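You operate a simulated robot arm through the tools that you are given. There is no shell and no other tool. Be economical: measure what you need, move in short steps, check, and stop when the job is done.

Carry out the task below with a simulated robot arm. There is one attempt and no reset: what you move stays moved.

TASK
Shut the air, turn the pressure knob to 0, then put both caps in the grey tray.

It is judged by the outcome, as a careful person would: the job done as asked, and still so three seconds after it is handed in. It fails if anything else is knocked over, pushed out of place, dropped, spilled or broken.

THE ROBOT
A 6-joint arm with a two-finger parallel gripper, fixed in place. Base frame: the origin is at the foot of the arm, x ahead of it, y to its left, z up; the work surface is at about z = 0.01. Lengths are in m, angles in degrees, forces in N, time in s.
With the tool pointing down near the work surface it reaches from about 0.14 to 0.58 m from the base axis. Its first joint turns from -66.0 to 66.0 degrees. Payload 2.1 kg.
Tool frame: the origin (TCP) lies between the finger pads and is the grasp point; the fingertips stand 0.03 m ahead of it; z points along the fingers, y is the line along which they close. The gripper opens to 0.094 m. The fingers are 0.028 m wide and 0.01 m thick; the gripper's body (0.05 by 0.096 m) begins 0.055 m behind the TCP.
Orientation is that of the tool frame in the base frame, as a unit quaternion [w, x, y, z]. With the fingers straight down and closing along the base's y, the tool's x points along the base's -x, its y along +y and its z along -z.

THE INTERFACE
- The arm moves only by the tool play_rows. Its argument "increments" is a list of rows, each an object of numbers (a shift or turn left out is 0, a gripper value left out holds the last): "wx", "wy", "wz": the turn, a rotation vector about the tool's x, y, z in units of 6 degrees (1.0 is 6 degrees); "dx", "dy", "dz": the shift along the tool's x, y, z in units of 30 mm (1.0 is 30 mm); "hand": the opening, from 0 (shut) to 1 (fully open). In form: [{"wx": .., "wy": .., "wz": .., "dx": .., "dy": .., "dz": .., "hand": ..}, ...]. A call has 1 to 12 rows; each row shifts and turns the commanded pose from where the row before left it, along the tool's axes as they then stand. A call with a number of a shift or a turn outside -1 to 1 is refused whole. A row lasts 0.2 s, in which the tool goes at most 0.05 m and 8.6 degrees; a call with a longer step from one row to the next is refused whole, and so is a gripper value outside its range. A pose out of reach is approached as far as the arm can. The call stops where the force on the tool passes 40 N (or 10 N more than at its start, if that is more) or the arm is blocked; 0.2 s more then pass. The fingers move at their own pace (about 0.072 m/s each) and stop on an object; they squeeze with about 44 N. The grip force told is the motor's: it shows also when the fingers shut on nothing. Time passes only in rows, and 0.2 s behind the last, so rows that do not move let the fingers close. It gives the time, the measured TCP pose, the force on the tool (base axes), the opening and the grip force at its end, in the units of the frame above (readings bear some noise).
- Cameras (640 x 400 px; columns grow to the right, rows downward): "scene" is fixed at [0.036, -0.356, 0.4945]; the picture's right is [0.92, -0.39, 0.00], its down [-0.18, -0.44, -0.88] and it looks along [0.34, 0.81, -0.48] (base axes); focal length 265 px, centre (320, 200). "wrist" rides on the gripper at [-0.037, 0, -0.058] in the tool frame; the picture's right is [0.00, -1.00, 0.00], its down [0.97, 0.00, -0.24] and it looks along [0.24, 0.00, 0.97] (tool axes); focal length 218 px, centre (320, 200).
- snapshot(camera): a new picture of that camera. No time passes.
- probe_pixels(camera, pixels): for up to 12 pixels [column, row] of the newest picture of that camera ("zoom" is the newest enlarged one), the place [x, y, z] in the base frame of the surface seen there, good to about 0.003 m. No time passes.
- close_up(camera, box): a new picture of the part [left, top, right, bottom] of that camera's present view, enlarged. No time passes.
- job_done(): hands the job in; it is judged then, once.

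Work in short steps. Measure before you move; look again where a grasp or a placing could have gone wrong, and mend it. You have 80 turns and 38 pictures in all, those below and enlarged ones among them. Open the gripper and draw the arm clear of the work before you hand the job in, unless the task says otherwise; then end with one line.

The tools are called after "Emit:" as name(argument=value, ...) on one line, values as JSON. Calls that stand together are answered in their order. play_rows: Moves the arm, as the interface text tells. Its arguments: {"type":"object","properties":{"increments":{"type":"array"}},"required":["increments"]} The other tools are called the same way: snapshot (camera) takes a picture; probe_pixels (camera, pixels) gives the place of the surface under pixels of a picture; close_up (camera, box) takes an enlarged picture of a part of a camera's view; job_done () hands the job in.

At the start:

```text
t: 0.0
tool_pos: [0.2524, 0.0974, 0.3955]
tcp_rot: [0.0, -0.001, 1.0, 0.0]
force: [0.7, 0.2, 0.6]
gripper_width: 0.0939
finger_force: 0.0
```

scene: 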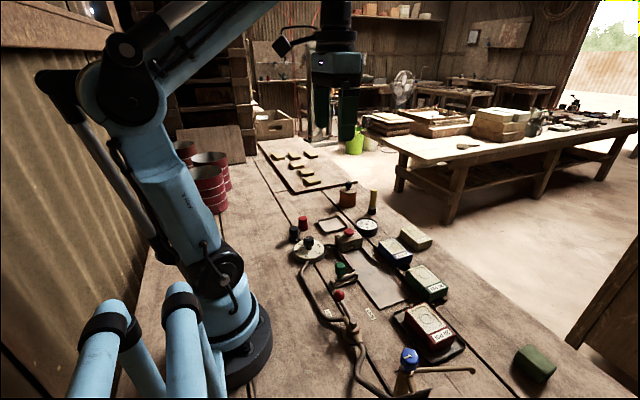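
wrist: 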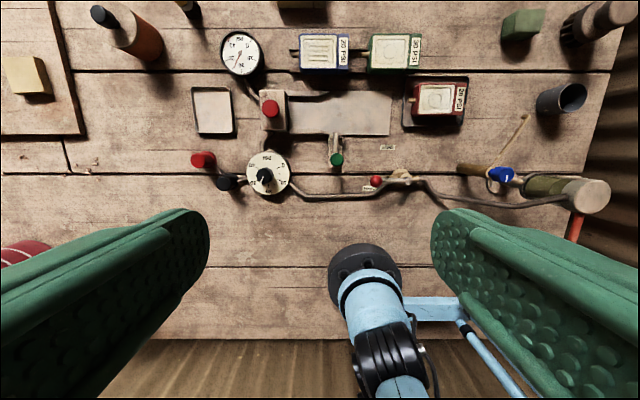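

I start by enlarging the working area in both cameras to identify the valve, knob, caps and tray.

Emit:
close_up(camera="wrist", box=[180, 70, 400, 207])

Emit:
close_up(camera="wrist", box=[340, 70, 620, 245])

Emit:
close_up(camera="scene", box=[270, 180, 490, 317])

Emit:
close_up(camera="scene", box=[300, 260, 500, 398])

```text
2.91 times, centred on (290, 138) of wrist
```

zoom: 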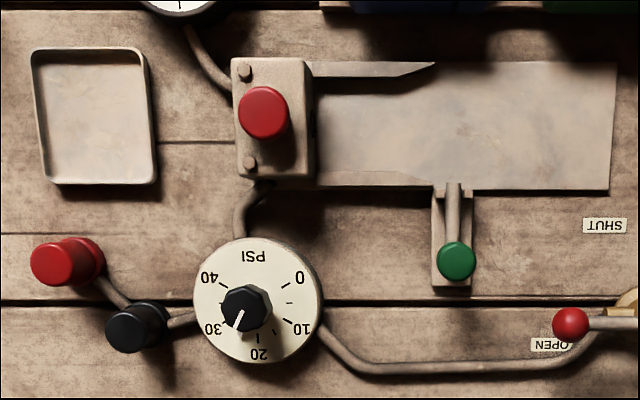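

```text
2.29 times, centred on (480, 158) of wrist
```

zoom: 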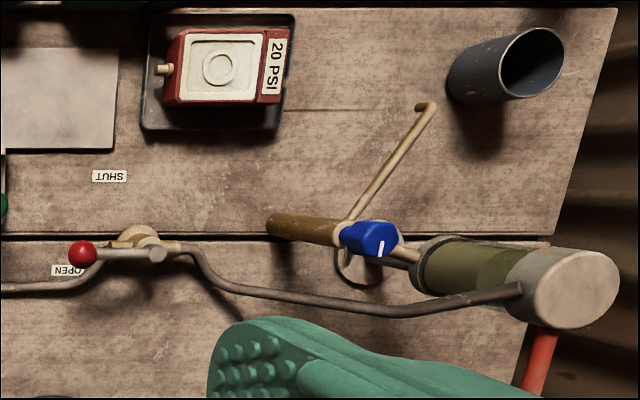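

```text
2.91 times, centred on (380, 248) of scene
```

zoom: 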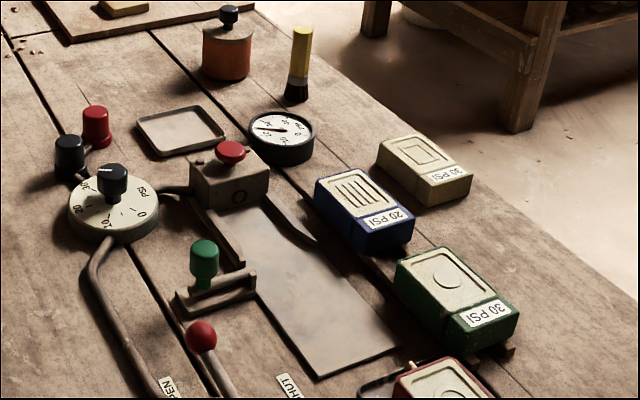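

```text
2.90 times, centred on (400, 329) of scene
```

zoom: 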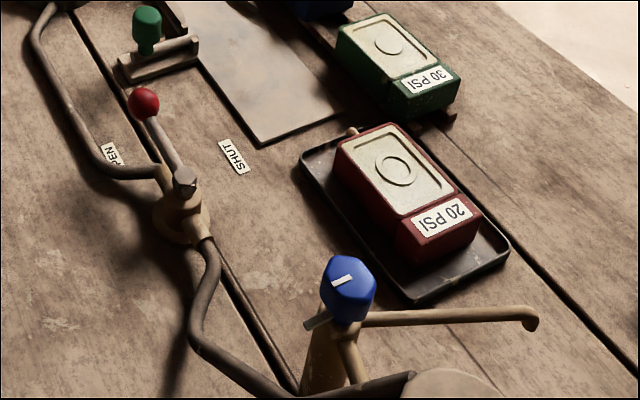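

The air lever (red ball, on OPEN) is at wrist (376,181), knob at (265,176), caps at (203,160) and (227,182), tray at (212,110). I measure these.

Emit:
probe_pixels(camera="wrist", pixels=[[376, 181], [390, 180], [409, 180], [400, 174], [369, 188], [387, 147], [265, 175], [280, 190], [200, 159], [226, 183], [212, 112], [196, 90]])

Emit:
close_up(camera="scene", box=[280, 200, 360, 250])

Emit:
close_up(camera="scene", box=[310, 275, 390, 345])

```text
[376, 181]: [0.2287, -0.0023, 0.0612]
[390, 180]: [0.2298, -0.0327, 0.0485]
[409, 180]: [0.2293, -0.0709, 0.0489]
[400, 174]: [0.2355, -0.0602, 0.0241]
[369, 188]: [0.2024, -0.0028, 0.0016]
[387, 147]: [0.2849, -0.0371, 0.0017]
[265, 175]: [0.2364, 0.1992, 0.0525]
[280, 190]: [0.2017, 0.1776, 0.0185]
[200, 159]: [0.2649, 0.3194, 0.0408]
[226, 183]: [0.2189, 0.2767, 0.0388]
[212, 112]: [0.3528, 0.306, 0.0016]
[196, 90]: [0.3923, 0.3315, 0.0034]
```

```text
8.00 times, centred on (320, 225) of scene
```

zoom: 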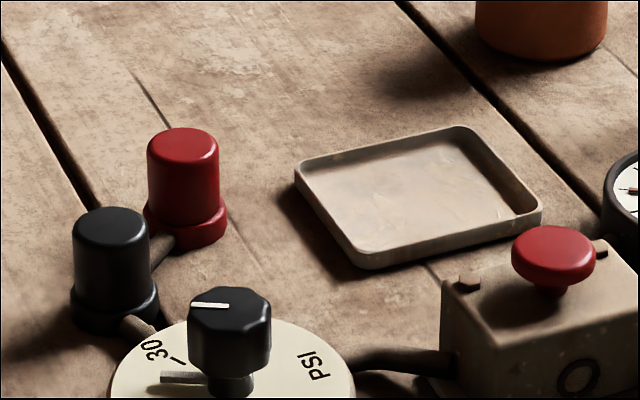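

```text
5.71 times, centred on (350, 310) of scene
```

zoom: 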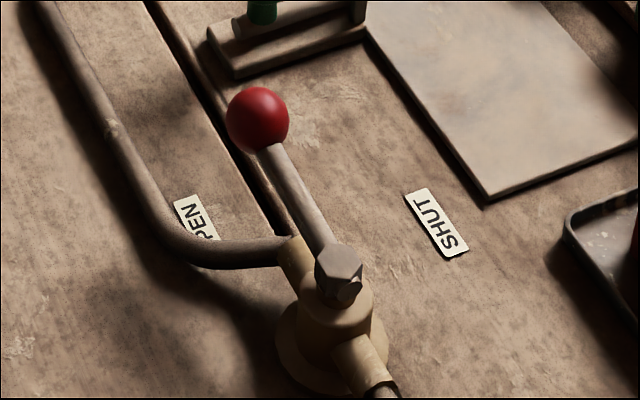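

The ball is at about (0.229,-0.002,0.05), with the pivot at (0.229,-0.07). SHUT is a quarter turn toward +x. I move above the ball, then turn the gripper to close along x.

Emit:
play_rows(increments=[{"dx": 0.099, "dy": -0.414, "dz": 0.98, "hand": 0.5}, {"dx": 0.099, "dy": -0.414, "dz": 0.98}, {"dx": 0.099, "dy": -0.414, "dz": 0.98}, {"dx": 0.099, "dy": -0.414, "dz": 0.98}, {"dx": 0.099, "dy": -0.414, "dz": 0.98}, {"dx": 0.099, "dy": -0.414, "dz": 0.98}, {"dx": 0.099, "dy": -0.414, "dz": 0.98}, {"dx": 0.099, "dy": -0.414}])

Emit:
play_rows(increments=[{"wz": -1}, {"wz": -1}, {"wz": -1}, {"wz": -1}, {"wz": -1}, {"wz": -1}, {"wz": -1}, {"wz": -1}, {"wz": -1}, {"wz": -1}, {"wz": -1}, {"wz": -1}])

Emit:
play_rows(increments=[{"wz": -1}, {"wz": -1}, {"wz": -1}, {}])

Emit:
snapshot(camera="wrist")

```text
t: 1.8
tool_pos: [0.2285, -0.0023, 0.1881]
tcp_rot: [0.0, -0.002, 1.0, 0.0]
force: [-0.5, -0.2, 0.3]
gripper_width: 0.0466
finger_force: 0.1
```

```text
t: 4.4
tool_pos: [0.2279, -0.0024, 0.188]
tcp_rot: [0.0, -0.59, 0.808, -0.001]
force: [0.8, 0.5, -0.2]
gripper_width: 0.047
finger_force: 0.1
```

```text
t: 5.4
tool_pos: [0.2267, -0.0024, 0.1885]
tcp_rot: [0.0, 0.708, -0.706, -0.001]
force: [0.7, -1.3, 0.9]
gripper_width: 0.0468
finger_force: 0.1
```

```text
29 pictures are left
```

wrist: 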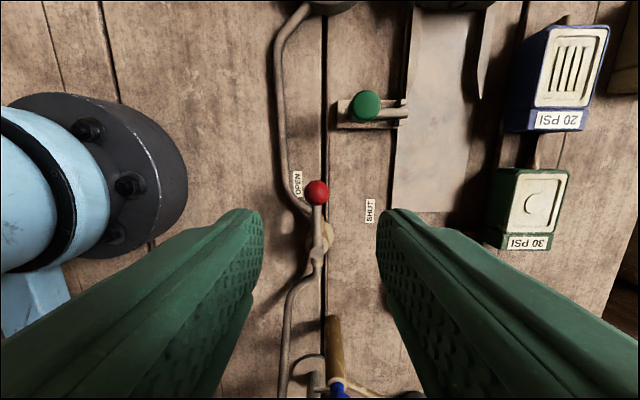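

The lever ball is at (316,193). I measure the ball, the rod, the pivot and the pipe's height.

Emit:
probe_pixels(camera="wrist", pixels=[[316, 193], [306, 193], [327, 193], [317, 215], [317, 254], [296, 205], [306, 214], [320, 238], [316, 182]])

```text
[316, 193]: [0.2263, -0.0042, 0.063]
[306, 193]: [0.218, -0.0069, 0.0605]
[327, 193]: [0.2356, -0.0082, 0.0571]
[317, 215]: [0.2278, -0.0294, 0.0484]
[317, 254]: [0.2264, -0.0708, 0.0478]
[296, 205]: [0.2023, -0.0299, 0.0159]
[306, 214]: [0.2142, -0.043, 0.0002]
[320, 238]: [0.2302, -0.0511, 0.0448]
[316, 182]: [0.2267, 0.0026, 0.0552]
```

Ball centre is about (0.227,-0.006,0.052), and the pipe top is low (0.016). I descend around the ball and close.

Emit:
play_rows(increments=[{"dx": 0.12, "dz": 0.85}, {"dz": 0.85}, {"dz": 0.85}, {"dz": 0.85}, {"dz": 0.82}, {}, {"hand": 0.15}, {"hand": 0.15}, {"hand": 0.15}])

```text
t: 7.4
tool_pos: [0.2281, -0.0069, 0.061]
tcp_rot: [0.0, 0.708, -0.706, 0.001]
force: [0.8, 0.5, -24.0]
gripper_width: 0.0231
finger_force: 44.9
```

The fingers hold the ball at 23 mm, with some vertical preload. I loosen slightly to cage it and take the first 4 steps of the arc.

Emit:
play_rows(increments=[{"hand": 0.27}, {"hand": 0.27}, {"wz": 1, "dy": -0.223, "dx": 0.012}, {"wz": 1, "dy": -0.223, "dx": 0.012}, {"wz": 1, "dy": -0.223, "dx": 0.012}, {"wz": 1, "dy": -0.223, "dx": 0.012}, {}])

```text
t: 9.0
tool_pos: [0.2546, -0.0134, 0.0625]
tcp_rot: [0.001, -0.544, 0.839, 0.0]
force: [-0.3, -0.3, 1.0]
gripper_width: 0.0254
finger_force: 0.2
```

The pose follows the circle. I do the remaining 66°.

Emit:
play_rows(increments=[{"wz": 1, "dy": -0.223, "dx": 0.012}, {"wz": 1, "dy": -0.223, "dx": 0.012}, {"wz": 1, "dy": -0.223, "dx": 0.012}, {"wz": 1, "dy": -0.223, "dx": 0.012}, {"wz": 1, "dy": -0.223, "dx": 0.012}, {"wz": 1, "dy": -0.223, "dx": 0.012}, {"wz": 1, "dy": -0.223, "dx": 0.012}, {"wz": 1, "dy": -0.223, "dx": 0.012}, {"wz": 1, "dy": -0.223, "dx": 0.012}, {"wz": 1, "dy": -0.223, "dx": 0.012}, {"wz": 1, "dy": -0.223, "dx": 0.012}, {}])

Emit:
close_up(camera="scene", box=[300, 240, 460, 340])

```text
t: 11.6
tool_pos: [0.291, -0.0714, 0.0606]
tcp_rot: [0.0, 0.0, 1.0, 0.0]
force: [0.1, 0.9, 0.1]
gripper_width: 0.0258
finger_force: 0.1
```

```text
4.00 times, centred on (380, 290) of scene
```

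zoom: 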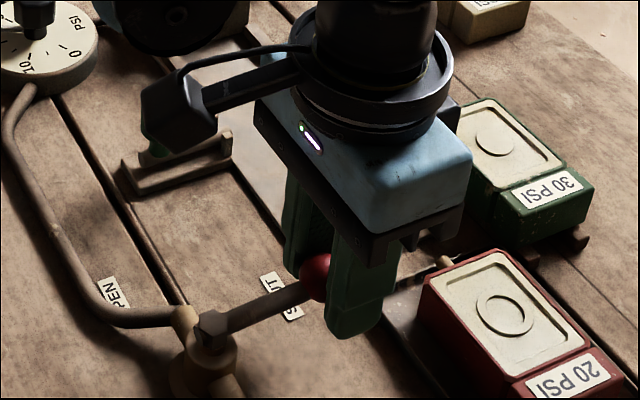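

The lever now points at +x. I nudge 4 mm further to take up the play and feel for the stop.

Emit:
play_rows(increments=[{"dy": -0.07}, {"dy": -0.07}, {}])

```text
t: 12.4
tool_pos: [0.2918, -0.0741, 0.0612]
tcp_rot: [0.0, -0.001, 1.0, 0.001]
force: [1.5, 12.9, 3.5]
gripper_width: 0.0324
finger_force: 6.0
```

The stop is felt (13 N). I back off, open, rise, and look.

Emit:
play_rows(increments=[{"dy": 0.1, "hand": 0.5}, {}, {"dz": -0.9}, {"dz": -0.9}, {"dz": -0.9}, {"dz": -0.9}, {"dz": -0.9}, {}])

Emit:
snapshot(camera="wrist")

Emit:
probe_pixels(camera="wrist", pixels=[[320, 200]])

```text
t: 14.2
tool_pos: [0.2926, -0.0723, 0.1964]
tcp_rot: [0.0, -0.001, 1.0, 0.0]
force: [0.3, -0.1, 0.1]
gripper_width: 0.0472
finger_force: 0.1
```

```text
27 pictures are left
```

wrist: 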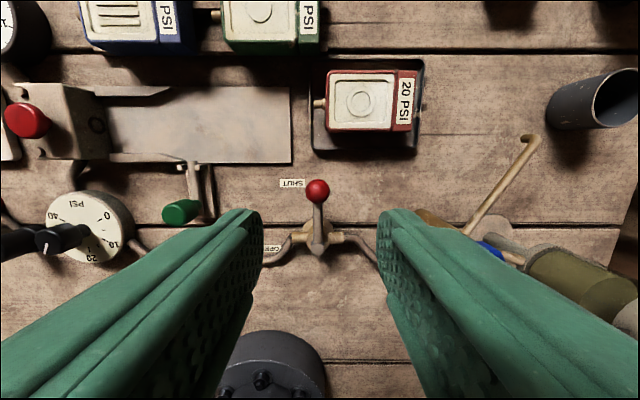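

```text
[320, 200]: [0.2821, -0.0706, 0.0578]
```

The air is shut against its stop. Next I move above the pressure knob (0.236, 0.199) and look.

Emit:
play_rows(increments=[{"dx": 0.187, "dy": 0.904}, {"dx": 0.187, "dy": 0.904}, {"dx": 0.187, "dy": 0.904}, {"dx": 0.187, "dy": 0.904}, {"dx": 0.187, "dy": 0.904}, {"dx": 0.187, "dy": 0.904}, {"dx": 0.187, "dy": 0.904}, {"dx": 0.187, "dy": 0.904}, {"dx": 0.187, "dy": 0.904}, {"dx": 0.187, "dy": 0.904}, {}])

Emit:
close_up(camera="wrist", box=[240, 130, 400, 230])

Emit:
probe_pixels(camera="zoom", pixels=[[320, 200], [320, 260], [300, 240], [340, 240], [400, 260], [240, 260]])

```text
t: 16.6
tool_pos: [0.2366, 0.1992, 0.1982]
tcp_rot: [0.0, 0.0, 1.0, 0.0]
force: [0.6, 0.0, -0.3]
gripper_width: 0.0472
finger_force: 0.0
```

```text
4.00 times, centred on (320, 180) of wrist
```

zoom: 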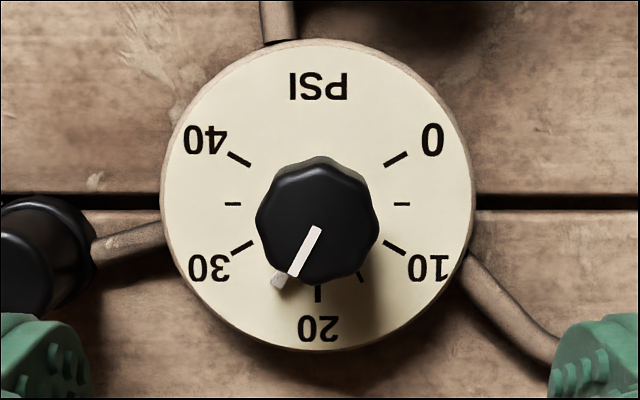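

```text
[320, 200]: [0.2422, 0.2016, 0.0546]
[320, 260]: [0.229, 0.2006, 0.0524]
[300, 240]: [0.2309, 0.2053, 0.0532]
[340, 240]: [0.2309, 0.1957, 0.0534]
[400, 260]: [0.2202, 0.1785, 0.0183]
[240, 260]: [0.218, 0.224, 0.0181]
```

The pointer sits near 25, and 0 lies 150° counter-clockwise from above via 20 and 10. The knob centre is about (0.235,0.201). I pre-rotate the gripper -75° so that 150° remains comfortably available.

Emit:
play_rows(increments=[{"dx": 0.053, "dy": 0.067, "wz": 0}, {"wz": 1}, {"wz": 1}, {"wz": 1}, {"wz": 1}, {"wz": 1}, {"wz": 1}, {"wz": 1}, {"wz": 1}, {"wz": 1}, {"wz": 1}, {"wz": 1}])

Emit:
play_rows(increments=[{"wz": 1}, {"wz": 0.5}, {}, {"dz": 0.9}, {"dz": 0.9}, {}])

Emit:
snapshot(camera="wrist")

```text
t: 19.2
tool_pos: [0.234, 0.2, 0.1963]
tcp_rot: [0.001, 0.546, 0.838, 0.0]
force: [0.3, -0.2, 0.3]
gripper_width: 0.0469
finger_force: 0.1
```

```text
t: 20.6
tool_pos: [0.2335, 0.1999, 0.1417]
tcp_rot: [0.0, 0.608, 0.794, 0.0]
force: [-0.2, -0.6, -0.1]
gripper_width: 0.0471
finger_force: 0.1
```

```text
25 pictures are left
```

wrist: 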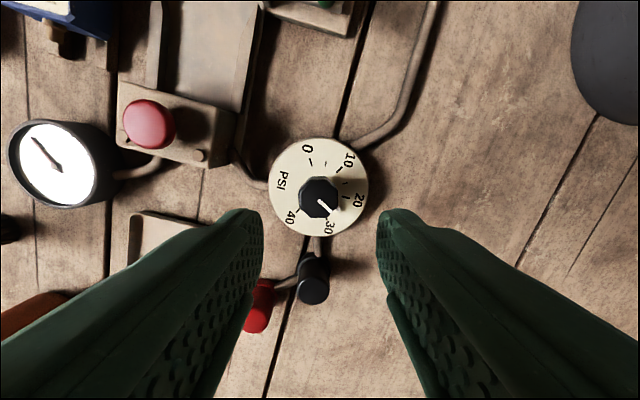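

The knob is laterally centred between the fingers (col 318). I verify its position before descending.

Emit:
probe_pixels(camera="wrist", pixels=[[318, 180], [318, 196], [318, 212], [301, 196], [336, 196], [330, 210]])

Emit:
close_up(camera="wrist", box=[256, 130, 384, 250])

```text
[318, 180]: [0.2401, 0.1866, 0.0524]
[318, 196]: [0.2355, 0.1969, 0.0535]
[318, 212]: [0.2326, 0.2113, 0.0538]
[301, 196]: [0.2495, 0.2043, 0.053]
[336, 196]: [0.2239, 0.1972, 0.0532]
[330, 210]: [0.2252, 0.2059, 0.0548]
```

```text
3.33 times, centred on (320, 190) of wrist
```

zoom: 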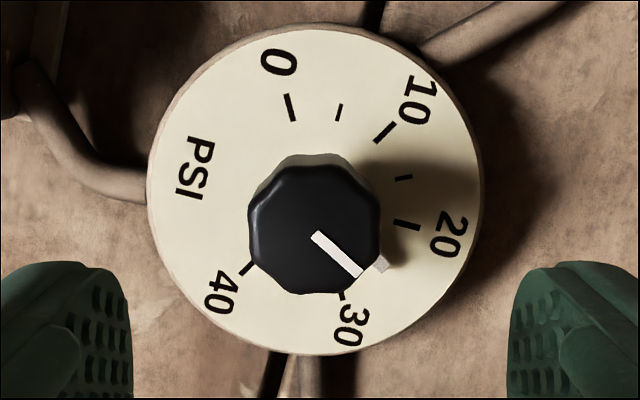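

The flats line up with the fingers. I descend to TCP z≈0.058 and close.

Emit:
play_rows(increments=[{"dy": 0.06, "dz": 0.7}, {"dz": 0.7}, {"dz": 0.7}, {"dz": 0.65}, {}, {"hand": 0.2}, {"hand": 0.2}, {"hand": 0.2}])

```text
t: 22.4
tool_pos: [0.2352, 0.2011, 0.0586]
tcp_rot: [-0.001, 0.608, 0.794, -0.002]
force: [-17.5, -3.6, -14.6]
gripper_width: 0.029
finger_force: 45.0
```

Gripped at 29 mm with a side preload; I ease it and turn the first 60°.

Emit:
play_rows(increments=[{"dy": -0.04}, {"wz": -1}, {"wz": -1}, {"wz": -1}, {"wz": -1}, {"wz": -1}, {"wz": -1}, {"wz": -1}, {"wz": -1}, {"wz": -1}, {"wz": -1}, {}])

```text
t: 25.0
tool_pos: [0.2343, 0.2004, 0.0603]
tcp_rot: [0.0, 0.13, 0.992, -0.002]
force: [-11.5, -22.6, -18.7]
gripper_width: 0.0287
finger_force: 45.1
```

Some side force builds up; I relieve it and turn another 60°.

Emit:
play_rows(increments=[{"dy": -0.04, "dx": 0.02, "dz": -0.03}, {"wz": -1}, {"wz": -1}, {"wz": -1}, {"wz": -1}, {"wz": -1}, {"wz": -1}, {"wz": -1}, {"wz": -1}, {"wz": -1}, {"wz": -1}, {}])

Emit:
close_up(camera="scene", box=[270, 210, 350, 260])

```text
t: 27.6
tool_pos: [0.2346, 0.2001, 0.062]
tcp_rot: [0.0, -0.384, 0.923, -0.002]
force: [6.5, -22.5, -19.1]
gripper_width: 0.0291
finger_force: 44.1
```

```text
8.00 times, centred on (310, 235) of scene
```

zoom: 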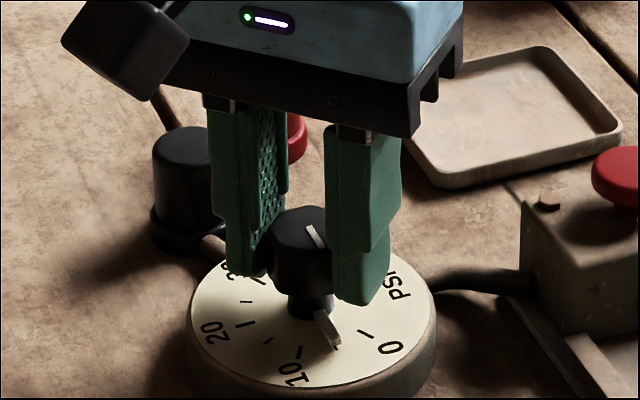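

The pointer now sits near 5, so about 30° remains. I turn that and look.

Emit:
play_rows(increments=[{"wz": -1}, {"wz": -1}, {"wz": -1}, {"wz": -1}, {"wz": -1}, {}])

Emit:
close_up(camera="scene", box=[270, 210, 350, 260])

```text
t: 29.0
tool_pos: [0.2365, 0.1994, 0.0614]
tcp_rot: [0.002, -0.61, 0.793, -0.003]
force: [13.6, -21.0, -17.1]
gripper_width: 0.0287
finger_force: 45.2
```

```text
8.00 times, centred on (310, 235) of scene
```

zoom: 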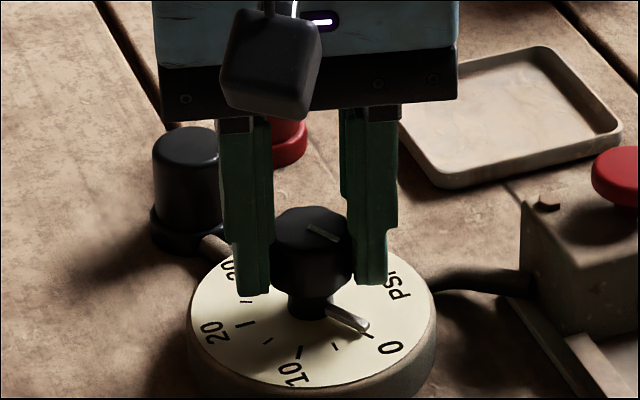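

It is close to the 0 tick. I release, rise, and check from above.

Emit:
play_rows(increments=[{"hand": 0.5}, {}, {"dz": -0.9}, {"dz": -0.9}, {"dz": -0.9}, {"dz": -0.3}, {}])

Emit:
close_up(camera="wrist", box=[256, 130, 384, 250])

```text
t: 30.6
tool_pos: [0.234, 0.2009, 0.1508]
tcp_rot: [0.0, -0.609, 0.793, 0.0]
force: [-0.3, 1.0, 0.0]
gripper_width: 0.0471
finger_force: 0.0
```

```text
3.33 times, centred on (320, 190) of wrist
```

zoom: 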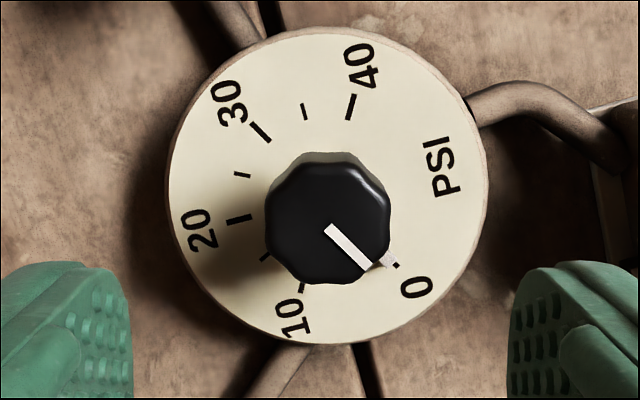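

The pointer tab seems lined up with the 0 tick; I check it closer.

Emit:
close_up(camera="wrist", box=[305, 180, 361, 215])

```text
11.43 times, centred on (333, 198) of wrist
```

zoom: 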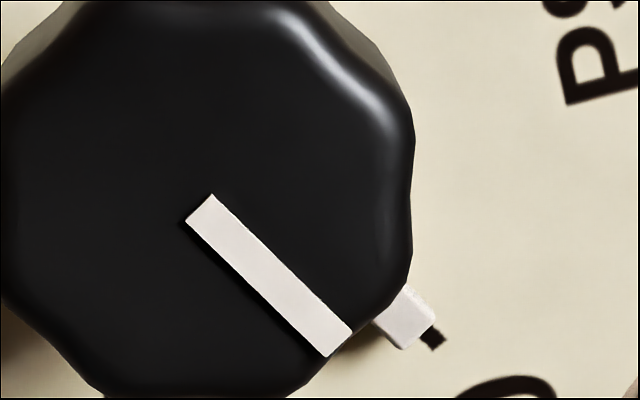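

The pointer is on 0 (within about 1°). Now the caps: I rotate the tool back to yaw 0 and move to view caps and tray.

Emit:
play_rows(increments=[{"wz": 1}, {"wz": 1}, {"wz": 1}, {"wz": 1}, {"wz": 1}, {"wz": 1}, {"wz": 1}, {"wz": 1}, {"wz": 1}, {"wz": 1}, {"wz": 1}, {"wz": 1}])

Emit:
play_rows(increments=[{"wz": 0.5}, {"dy": 0.75, "dz": -0.5}, {"dy": 0.75, "dz": -0.5}, {"dy": 0.75, "dz": -0.5}, {"dy": 0.75}, {}])

Emit:
snapshot(camera="wrist")

```text
t: 33.2
tool_pos: [0.2348, 0.2007, 0.1519]
tcp_rot: [0.001, -0.025, 1.0, 0.0]
force: [0.4, 0.0, 0.1]
gripper_width: 0.0469
finger_force: 0.0
```

```text
t: 34.6
tool_pos: [0.2336, 0.2904, 0.1956]
tcp_rot: [0.001, 0.0, 1.0, 0.0]
force: [-0.3, -1.0, -0.4]
gripper_width: 0.047
finger_force: 0.0
```

```text
19 pictures are left
```

wrist: 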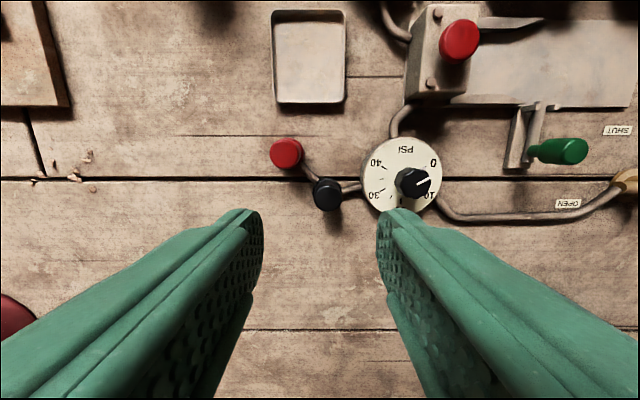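

Emit:
close_up(camera="wrist", box=[256, 130, 352, 220])

Emit:
probe_pixels(camera="wrist", pixels=[[284, 152], [271, 152], [297, 152], [284, 139], [326, 194], [315, 194], [338, 194], [326, 205], [280, 18], [338, 18], [280, 98], [340, 98]])

```text
4.44 times, centred on (304, 175) of wrist
```

zoom: 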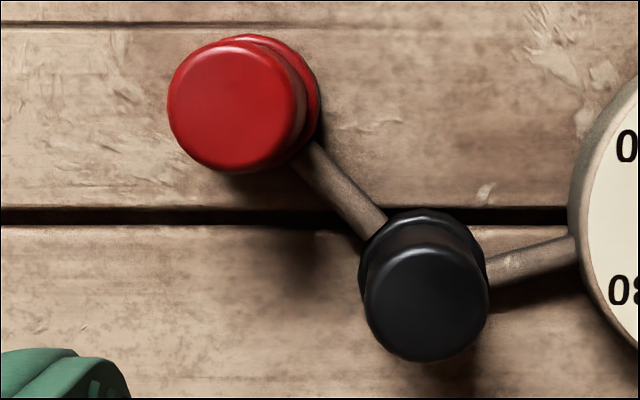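

```text
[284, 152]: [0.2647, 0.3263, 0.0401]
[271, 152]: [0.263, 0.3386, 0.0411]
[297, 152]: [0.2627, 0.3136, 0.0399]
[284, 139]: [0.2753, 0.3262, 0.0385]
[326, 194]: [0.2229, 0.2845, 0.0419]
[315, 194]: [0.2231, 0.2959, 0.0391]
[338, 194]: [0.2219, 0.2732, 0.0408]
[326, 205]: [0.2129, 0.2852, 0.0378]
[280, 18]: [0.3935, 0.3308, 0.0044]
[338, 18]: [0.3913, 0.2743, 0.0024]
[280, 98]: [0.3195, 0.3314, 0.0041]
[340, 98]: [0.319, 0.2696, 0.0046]
```

Black cap centre is about (0.2235,0.2845), top 0.041; red is about (0.2635,0.326). The tray interior is about x 0.32–0.39, y 0.27–0.33. I go for the black cap first.

Emit:
play_rows(increments=[{"dx": 0.337, "dy": -0.197}, {"dz": 0.9}, {"dz": 0.9}, {"dz": 0.9}, {"dz": 0.9}, {"dz": 0.9}, {"dz": 0.42}, {}])

Emit:
play_rows(increments=[{"hand": 0.15}, {"hand": 0.15}, {"hand": 0.15}])

Emit:
close_up(camera="scene", box=[260, 200, 340, 250])

```text
t: 36.4
tool_pos: [0.223, 0.2845, 0.0481]
tcp_rot: [0.001, -0.001, 1.0, -0.001]
force: [-0.3, -0.4, 0.7]
gripper_width: 0.047
finger_force: 0.0
```

```text
t: 37.2
tool_pos: [0.223, 0.2842, 0.0486]
tcp_rot: [0.0, 0.0, 1.0, 0.0]
force: [-1.2, -0.6, -0.2]
gripper_width: 0.0274
finger_force: 43.8
```

```text
8.00 times, centred on (300, 225) of scene
```

zoom: 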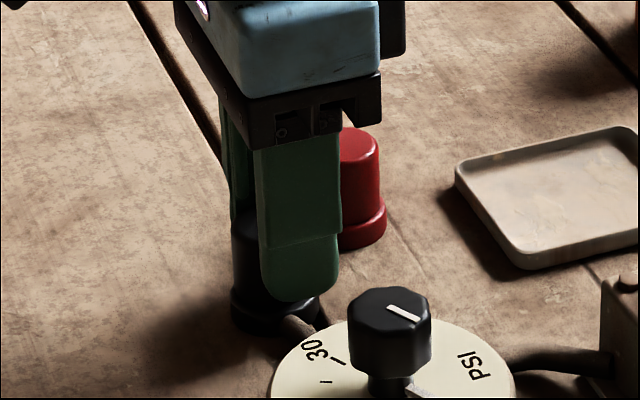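

The cap is held at 27 mm. I lift slowly, straight up.

Emit:
play_rows(increments=[{"dz": -0.15}, {"dz": -0.15}, {"dz": -0.2}, {"dz": -0.3}, {"dz": -0.4}, {}])

Emit:
close_up(camera="scene", box=[260, 190, 356, 250])

```text
t: 38.6
tool_pos: [0.223, 0.2849, 0.0849]
tcp_rot: [0.0, 0.001, 1.0, 0.001]
force: [0.8, -0.7, -0.7]
gripper_width: 0.0276
finger_force: 44.4
```

```text
6.67 times, centred on (308, 220) of scene
```

zoom: 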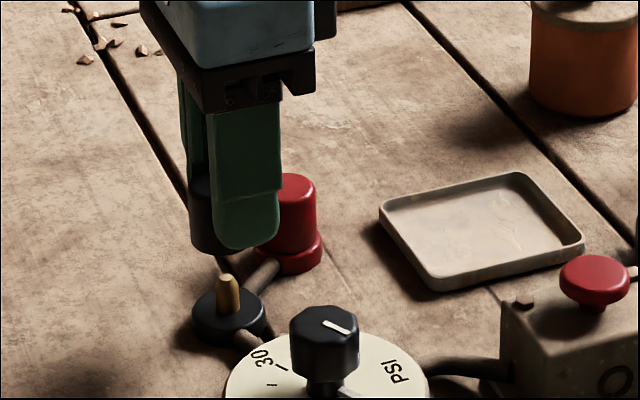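

The black cap came off, leaving its brass port. I lift it and carry it over the far half of the tray.

Emit:
play_rows(increments=[{"dz": -0.7}, {"dz": -0.5}, {"dx": -0.7, "dy": 0.073}, {"dx": -0.7, "dy": 0.073}, {"dx": -0.7, "dy": 0.073}, {"dx": -0.7, "dy": 0.073}, {"dx": -0.7, "dy": 0.073}, {"dx": -0.7, "dy": 0.073}, {"dx": -0.8, "dy": 0.073}, {}])

Emit:
snapshot(camera="wrist")

Emit:
close_up(camera="scene", box=[280, 150, 400, 250])

```text
t: 40.8
tool_pos: [0.3753, 0.3001, 0.1201]
tcp_rot: [0.0, -0.001, 1.0, -0.001]
force: [0.4, 0.5, 0.8]
gripper_width: 0.0275
finger_force: 44.2
```

```text
15 pictures are left
```

wrist: 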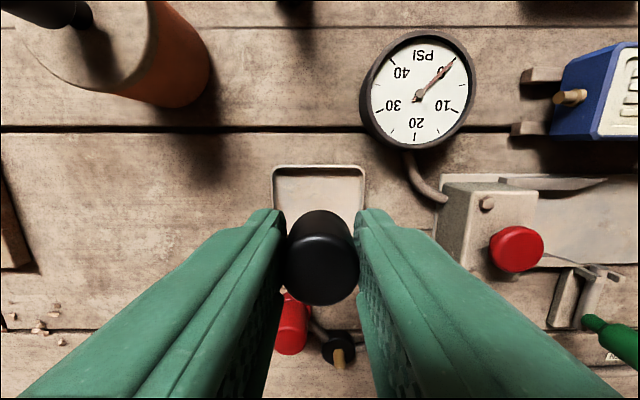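

```text
4.00 times, centred on (340, 200) of scene
```

zoom: 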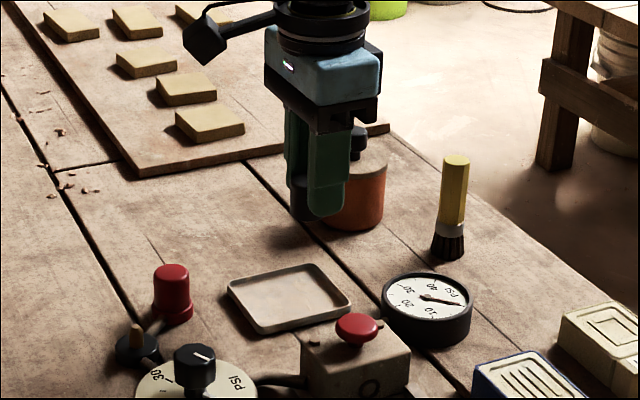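

The gauge in view reads 0. I probe the rim and the orange pot before lowering.

Emit:
probe_pixels(camera="wrist", pixels=[[320, 166], [274, 172], [363, 172], [320, 185], [300, 200], [200, 70], [150, 60], [190, 95], [280, 195]])

```text
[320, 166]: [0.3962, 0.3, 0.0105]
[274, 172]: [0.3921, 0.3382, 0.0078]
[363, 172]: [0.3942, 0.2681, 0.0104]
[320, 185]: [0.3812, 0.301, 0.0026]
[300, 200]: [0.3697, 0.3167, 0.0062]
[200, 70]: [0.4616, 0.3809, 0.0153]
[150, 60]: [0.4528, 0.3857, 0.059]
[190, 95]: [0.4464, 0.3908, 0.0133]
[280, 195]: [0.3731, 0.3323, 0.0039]
```

Rim z is 0.0105 and floor 0.003. I lower the cap to just above the floor.

Emit:
play_rows(increments=[{"dx": 0.1, "dz": 0.6}, {"dz": 0.6}, {"dz": 0.6}, {"dz": 0.5}, {"dz": 0.2}, {}])

Emit:
close_up(camera="scene", box=[310, 190, 374, 240])

```text
t: 42.2
tool_pos: [0.3698, 0.3003, 0.0454]
tcp_rot: [0.0, 0.0, 1.0, -0.001]
force: [0.4, -0.1, 0.4]
gripper_width: 0.0271
finger_force: 43.5
```

```text
8.00 times, centred on (342, 215) of scene
```

zoom: 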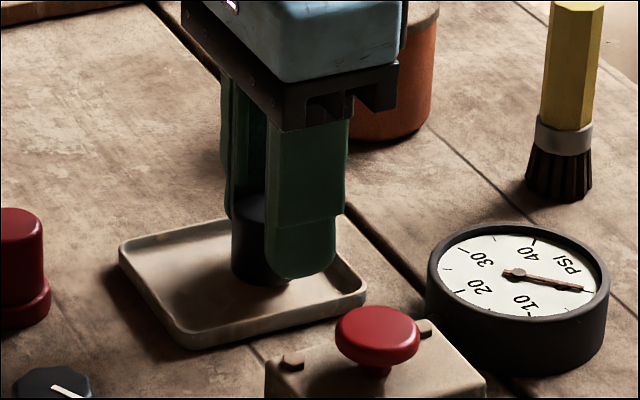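

The cap is just above the floor. I creep down in 1.2 mm steps and watch the force.

Emit:
play_rows(increments=[{"dx": -0.1}, {"dz": 0.04}, {"dz": 0.04}, {"dz": 0.04}, {}])

```text
t: 43.4
tool_pos: [0.3731, 0.2987, 0.0425]
tcp_rot: [0.0, -0.001, 1.0, 0.001]
force: [0.4, -0.5, 0.5]
gripper_width: 0.0276
finger_force: 44.4
```

Emit:
play_rows(increments=[{"dz": 0.04}, {"dz": 0.04}, {}])

```text
t: 44.2
tool_pos: [0.3733, 0.2993, 0.0401]
tcp_rot: [0.001, -0.001, 1.0, 0.0]
force: [1.5, -0.4, 34.0]
gripper_width: 0.0276
finger_force: 43.9
```

Contact (34 N). I ease up slightly, open a little (staying inside the rim), and rise.

Emit:
play_rows(increments=[{"dz": -0.04}, {"hand": 0.38}, {}, {}, {"dz": -0.4}, {"dz": -0.6}, {"dz": -0.8}, {"dz": -0.9}, {}])

Emit:
close_up(camera="scene", box=[290, 190, 386, 250])

```text
t: 46.2
tool_pos: [0.3743, 0.3011, 0.122]
tcp_rot: [0.0, 0.001, 1.0, 0.0]
force: [0.4, -0.2, 0.1]
gripper_width: 0.0353
finger_force: 0.1
```

```text
6.67 times, centred on (338, 220) of scene
```

zoom: 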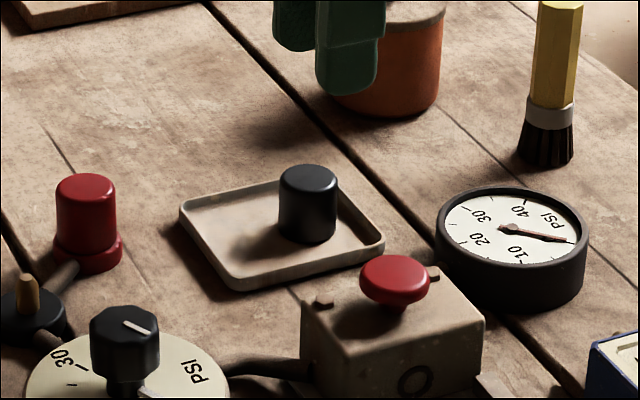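

The black cap stands in the tray. Now the red cap at (0.264,0.326).

Emit:
play_rows(increments=[{"dx": 0.736, "dy": 0.166, "hand": 0.5}, {"dx": 0.736, "dy": 0.166}, {"dx": 0.736, "dy": 0.166}, {"dx": 0.736, "dy": 0.166}, {"dx": 0.736, "dy": 0.166}, {}])

Emit:
snapshot(camera="wrist")

```text
t: 47.6
tool_pos: [0.262, 0.3237, 0.1209]
tcp_rot: [0.0, 0.0, 1.0, 0.0]
force: [0.0, -0.3, -0.7]
gripper_width: 0.0469
finger_force: 0.1
```

```text
11 pictures are left
```

wrist: 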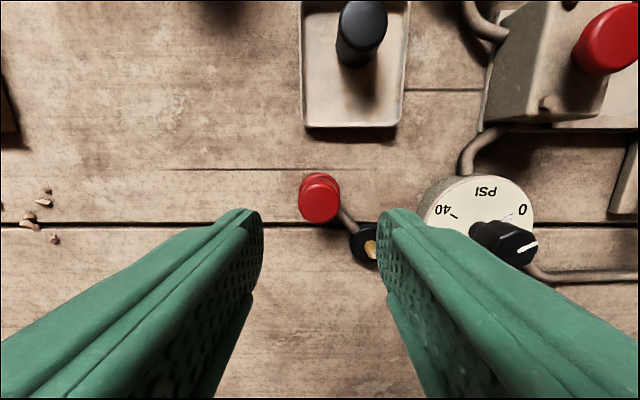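

The red cap is centred (col 319). I descend, grip, and lift slowly.

Emit:
play_rows(increments=[{"dx": -0.05, "dy": 0.05, "dz": 0.6}, {"dz": 0.6}, {"dz": 0.6}, {"dz": 0.6}, {}, {"hand": 0.15}, {"hand": 0.15}, {"hand": 0.15}])

Emit:
play_rows(increments=[{"dz": -0.15}, {"dz": -0.15}, {"dz": -0.2}, {"dz": -0.5}, {"dz": -0.7}, {"dz": -0.7}, {}])

Emit:
close_up(camera="scene", box=[270, 180, 366, 240])

```text
t: 49.4
tool_pos: [0.2645, 0.3256, 0.0501]
tcp_rot: [0.0, -0.001, 1.0, 0.001]
force: [-0.7, -0.3, 0.3]
gripper_width: 0.0274
finger_force: 43.7
```

```text
t: 51.0
tool_pos: [0.2634, 0.3263, 0.1217]
tcp_rot: [0.0, 0.0, 1.0, 0.0]
force: [0.0, 0.2, -0.3]
gripper_width: 0.0275
finger_force: 43.6
```

```text
6.67 times, centred on (318, 210) of scene
```

zoom: 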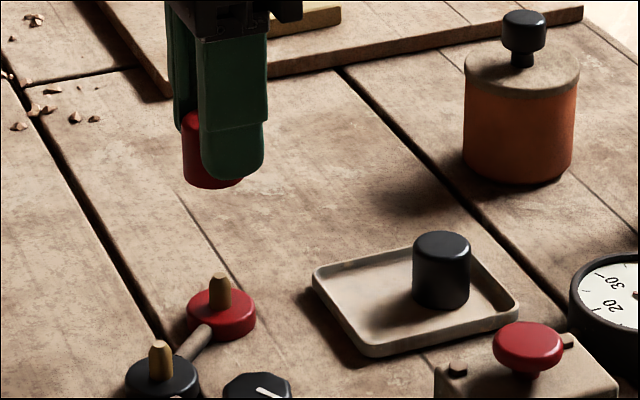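

The red cap is off. I carry it to (0.338,0.301), next to the black one, and lower to just above the floor.

Emit:
play_rows(increments=[{"dx": -0.62, "dy": -0.21}, {"dx": -0.62, "dy": -0.21}, {"dx": -0.62, "dy": -0.21}, {"dx": -0.62, "dy": -0.21}, {}])

Emit:
play_rows(increments=[{"dz": 0.6}, {"dz": 0.6}, {"dz": 0.6}, {"dz": 0.5}, {"dz": 0.1}, {}])

Emit:
close_up(camera="scene", box=[300, 190, 380, 240])

```text
t: 52.2
tool_pos: [0.3385, 0.3017, 0.1216]
tcp_rot: [-0.001, 0.0, 1.0, -0.001]
force: [0.5, 0.8, -0.1]
gripper_width: 0.0272
finger_force: 43.9
```

```text
t: 53.6
tool_pos: [0.3381, 0.3014, 0.05]
tcp_rot: [0.0, 0.0, 1.0, -0.001]
force: [0.1, 0.2, 0.2]
gripper_width: 0.0275
finger_force: 43.8
```

```text
8.00 times, centred on (340, 215) of scene
```

zoom: 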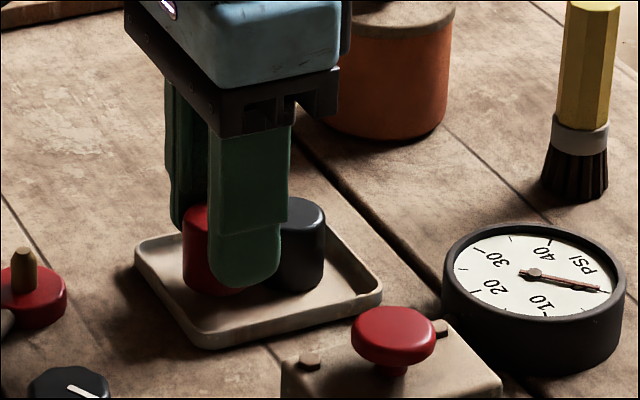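

It's clear inside the rim. I creep down the last ~7 mm.

Emit:
play_rows(increments=[{"dz": 0.08}, {"dz": 0.08}, {"dz": 0.05}, {}])

```text
t: 54.6
tool_pos: [0.3385, 0.3005, 0.0439]
tcp_rot: [0.0, 0.0, 1.0, 0.0]
force: [-0.1, 0.4, 1.2]
gripper_width: 0.0274
finger_force: 43.7
```

Emit:
play_rows(increments=[{"dz": 0.03}, {"dz": 0.03}, {}])

```text
t: 55.4
tool_pos: [0.3392, 0.2998, 0.0418]
tcp_rot: [-0.001, 0.0, 1.0, -0.001]
force: [-3.7, -4.8, 33.7]
gripper_width: 0.0277
finger_force: 44.5
```

Contact. I ease, open slightly and rise clear, then look.

Emit:
play_rows(increments=[{"dz": -0.03}, {"hand": 0.38}, {}, {}, {"dz": -0.4}, {"dz": -0.6}, {"dz": -0.9}, {"dz": -0.9}, {"dz": -0.9}, {"dz": -0.9}, {"dx": 0.8, "dy": -0.8, "dz": -0.5}, {}])

Emit:
snapshot(camera="scene")

Emit:
close_up(camera="scene", box=[280, 190, 440, 330])

Emit:
snapshot(camera="wrist")

```text
t: 58.0
tool_pos: [0.3137, 0.2766, 0.1956]
tcp_rot: [0.0, 0.001, 1.0, -0.001]
force: [-0.6, 0.4, -0.2]
gripper_width: 0.0358
finger_force: 0.1
```

```text
8 pictures are left
```

scene: 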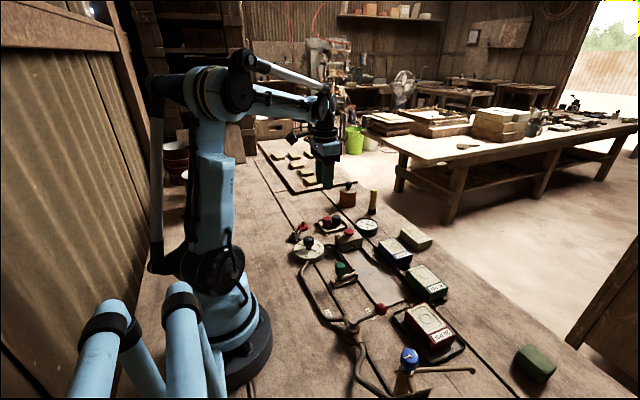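

```text
2.86 times, centred on (360, 260) of scene
```

zoom: 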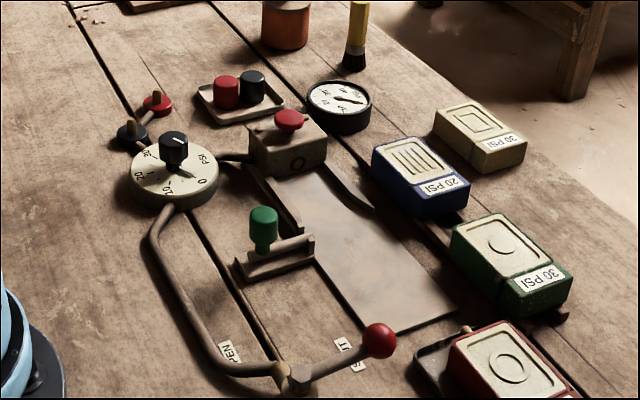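

```text
6 pictures are left
```

wrist: 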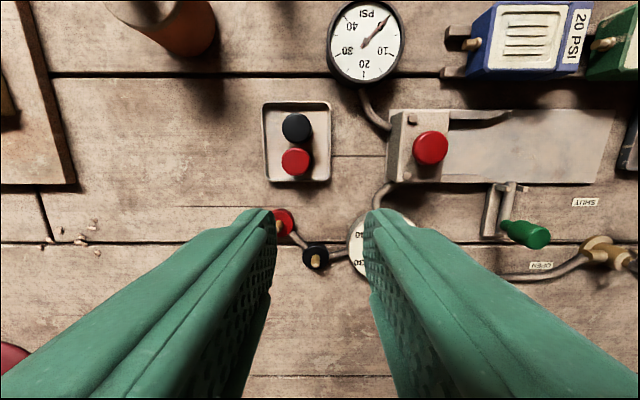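

Both caps are in the tray and the lever is at SHUT. I do a last check of the knob after opening the gripper and retreating.

Emit:
play_rows(increments=[{"dz": -0.8, "hand": 1}, {"dz": -0.8, "dy": -0.8}, {"dz": -0.8, "dy": -0.8}, {"dz": -0.8, "dy": -0.8}, {"dy": -0.8, "dz": -0.8}, {"dy": -0.5}, {"dy": -0.5}, {}])

Emit:
close_up(camera="scene", box=[285, 225, 335, 265])

Emit:
close_up(camera="wrist", box=[200, 60, 420, 200])

```text
t: 59.8
tool_pos: [0.3152, 0.15, 0.3162]
tcp_rot: [0.0, 0.0, 1.0, 0.001]
force: [-0.1, 0.2, 0.4]
gripper_width: 0.0942
finger_force: 0.1
```

```text
10.00 times, centred on (310, 245) of scene
```

zoom: 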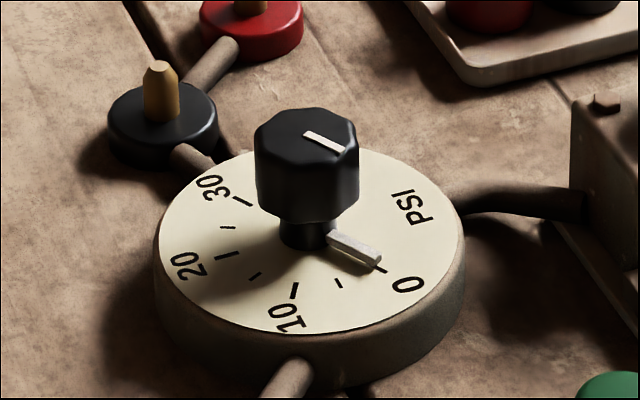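

```text
2.86 times, centred on (310, 130) of wrist
```

zoom: 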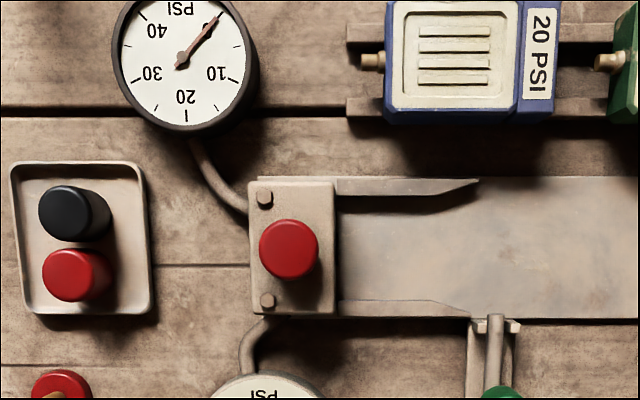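

The pointer is at 0, the gauge reads 0, the lever is at SHUT, both caps stand in the tray, and the arm is clear.

Emit:
job_done()

```text
The job is handed in.
```

The air is shut, the pressure knob is at 0 (to within about 1°, and the gauge reads 0), and both caps are standing in the grey tray, with the gripper open and the arm clear.
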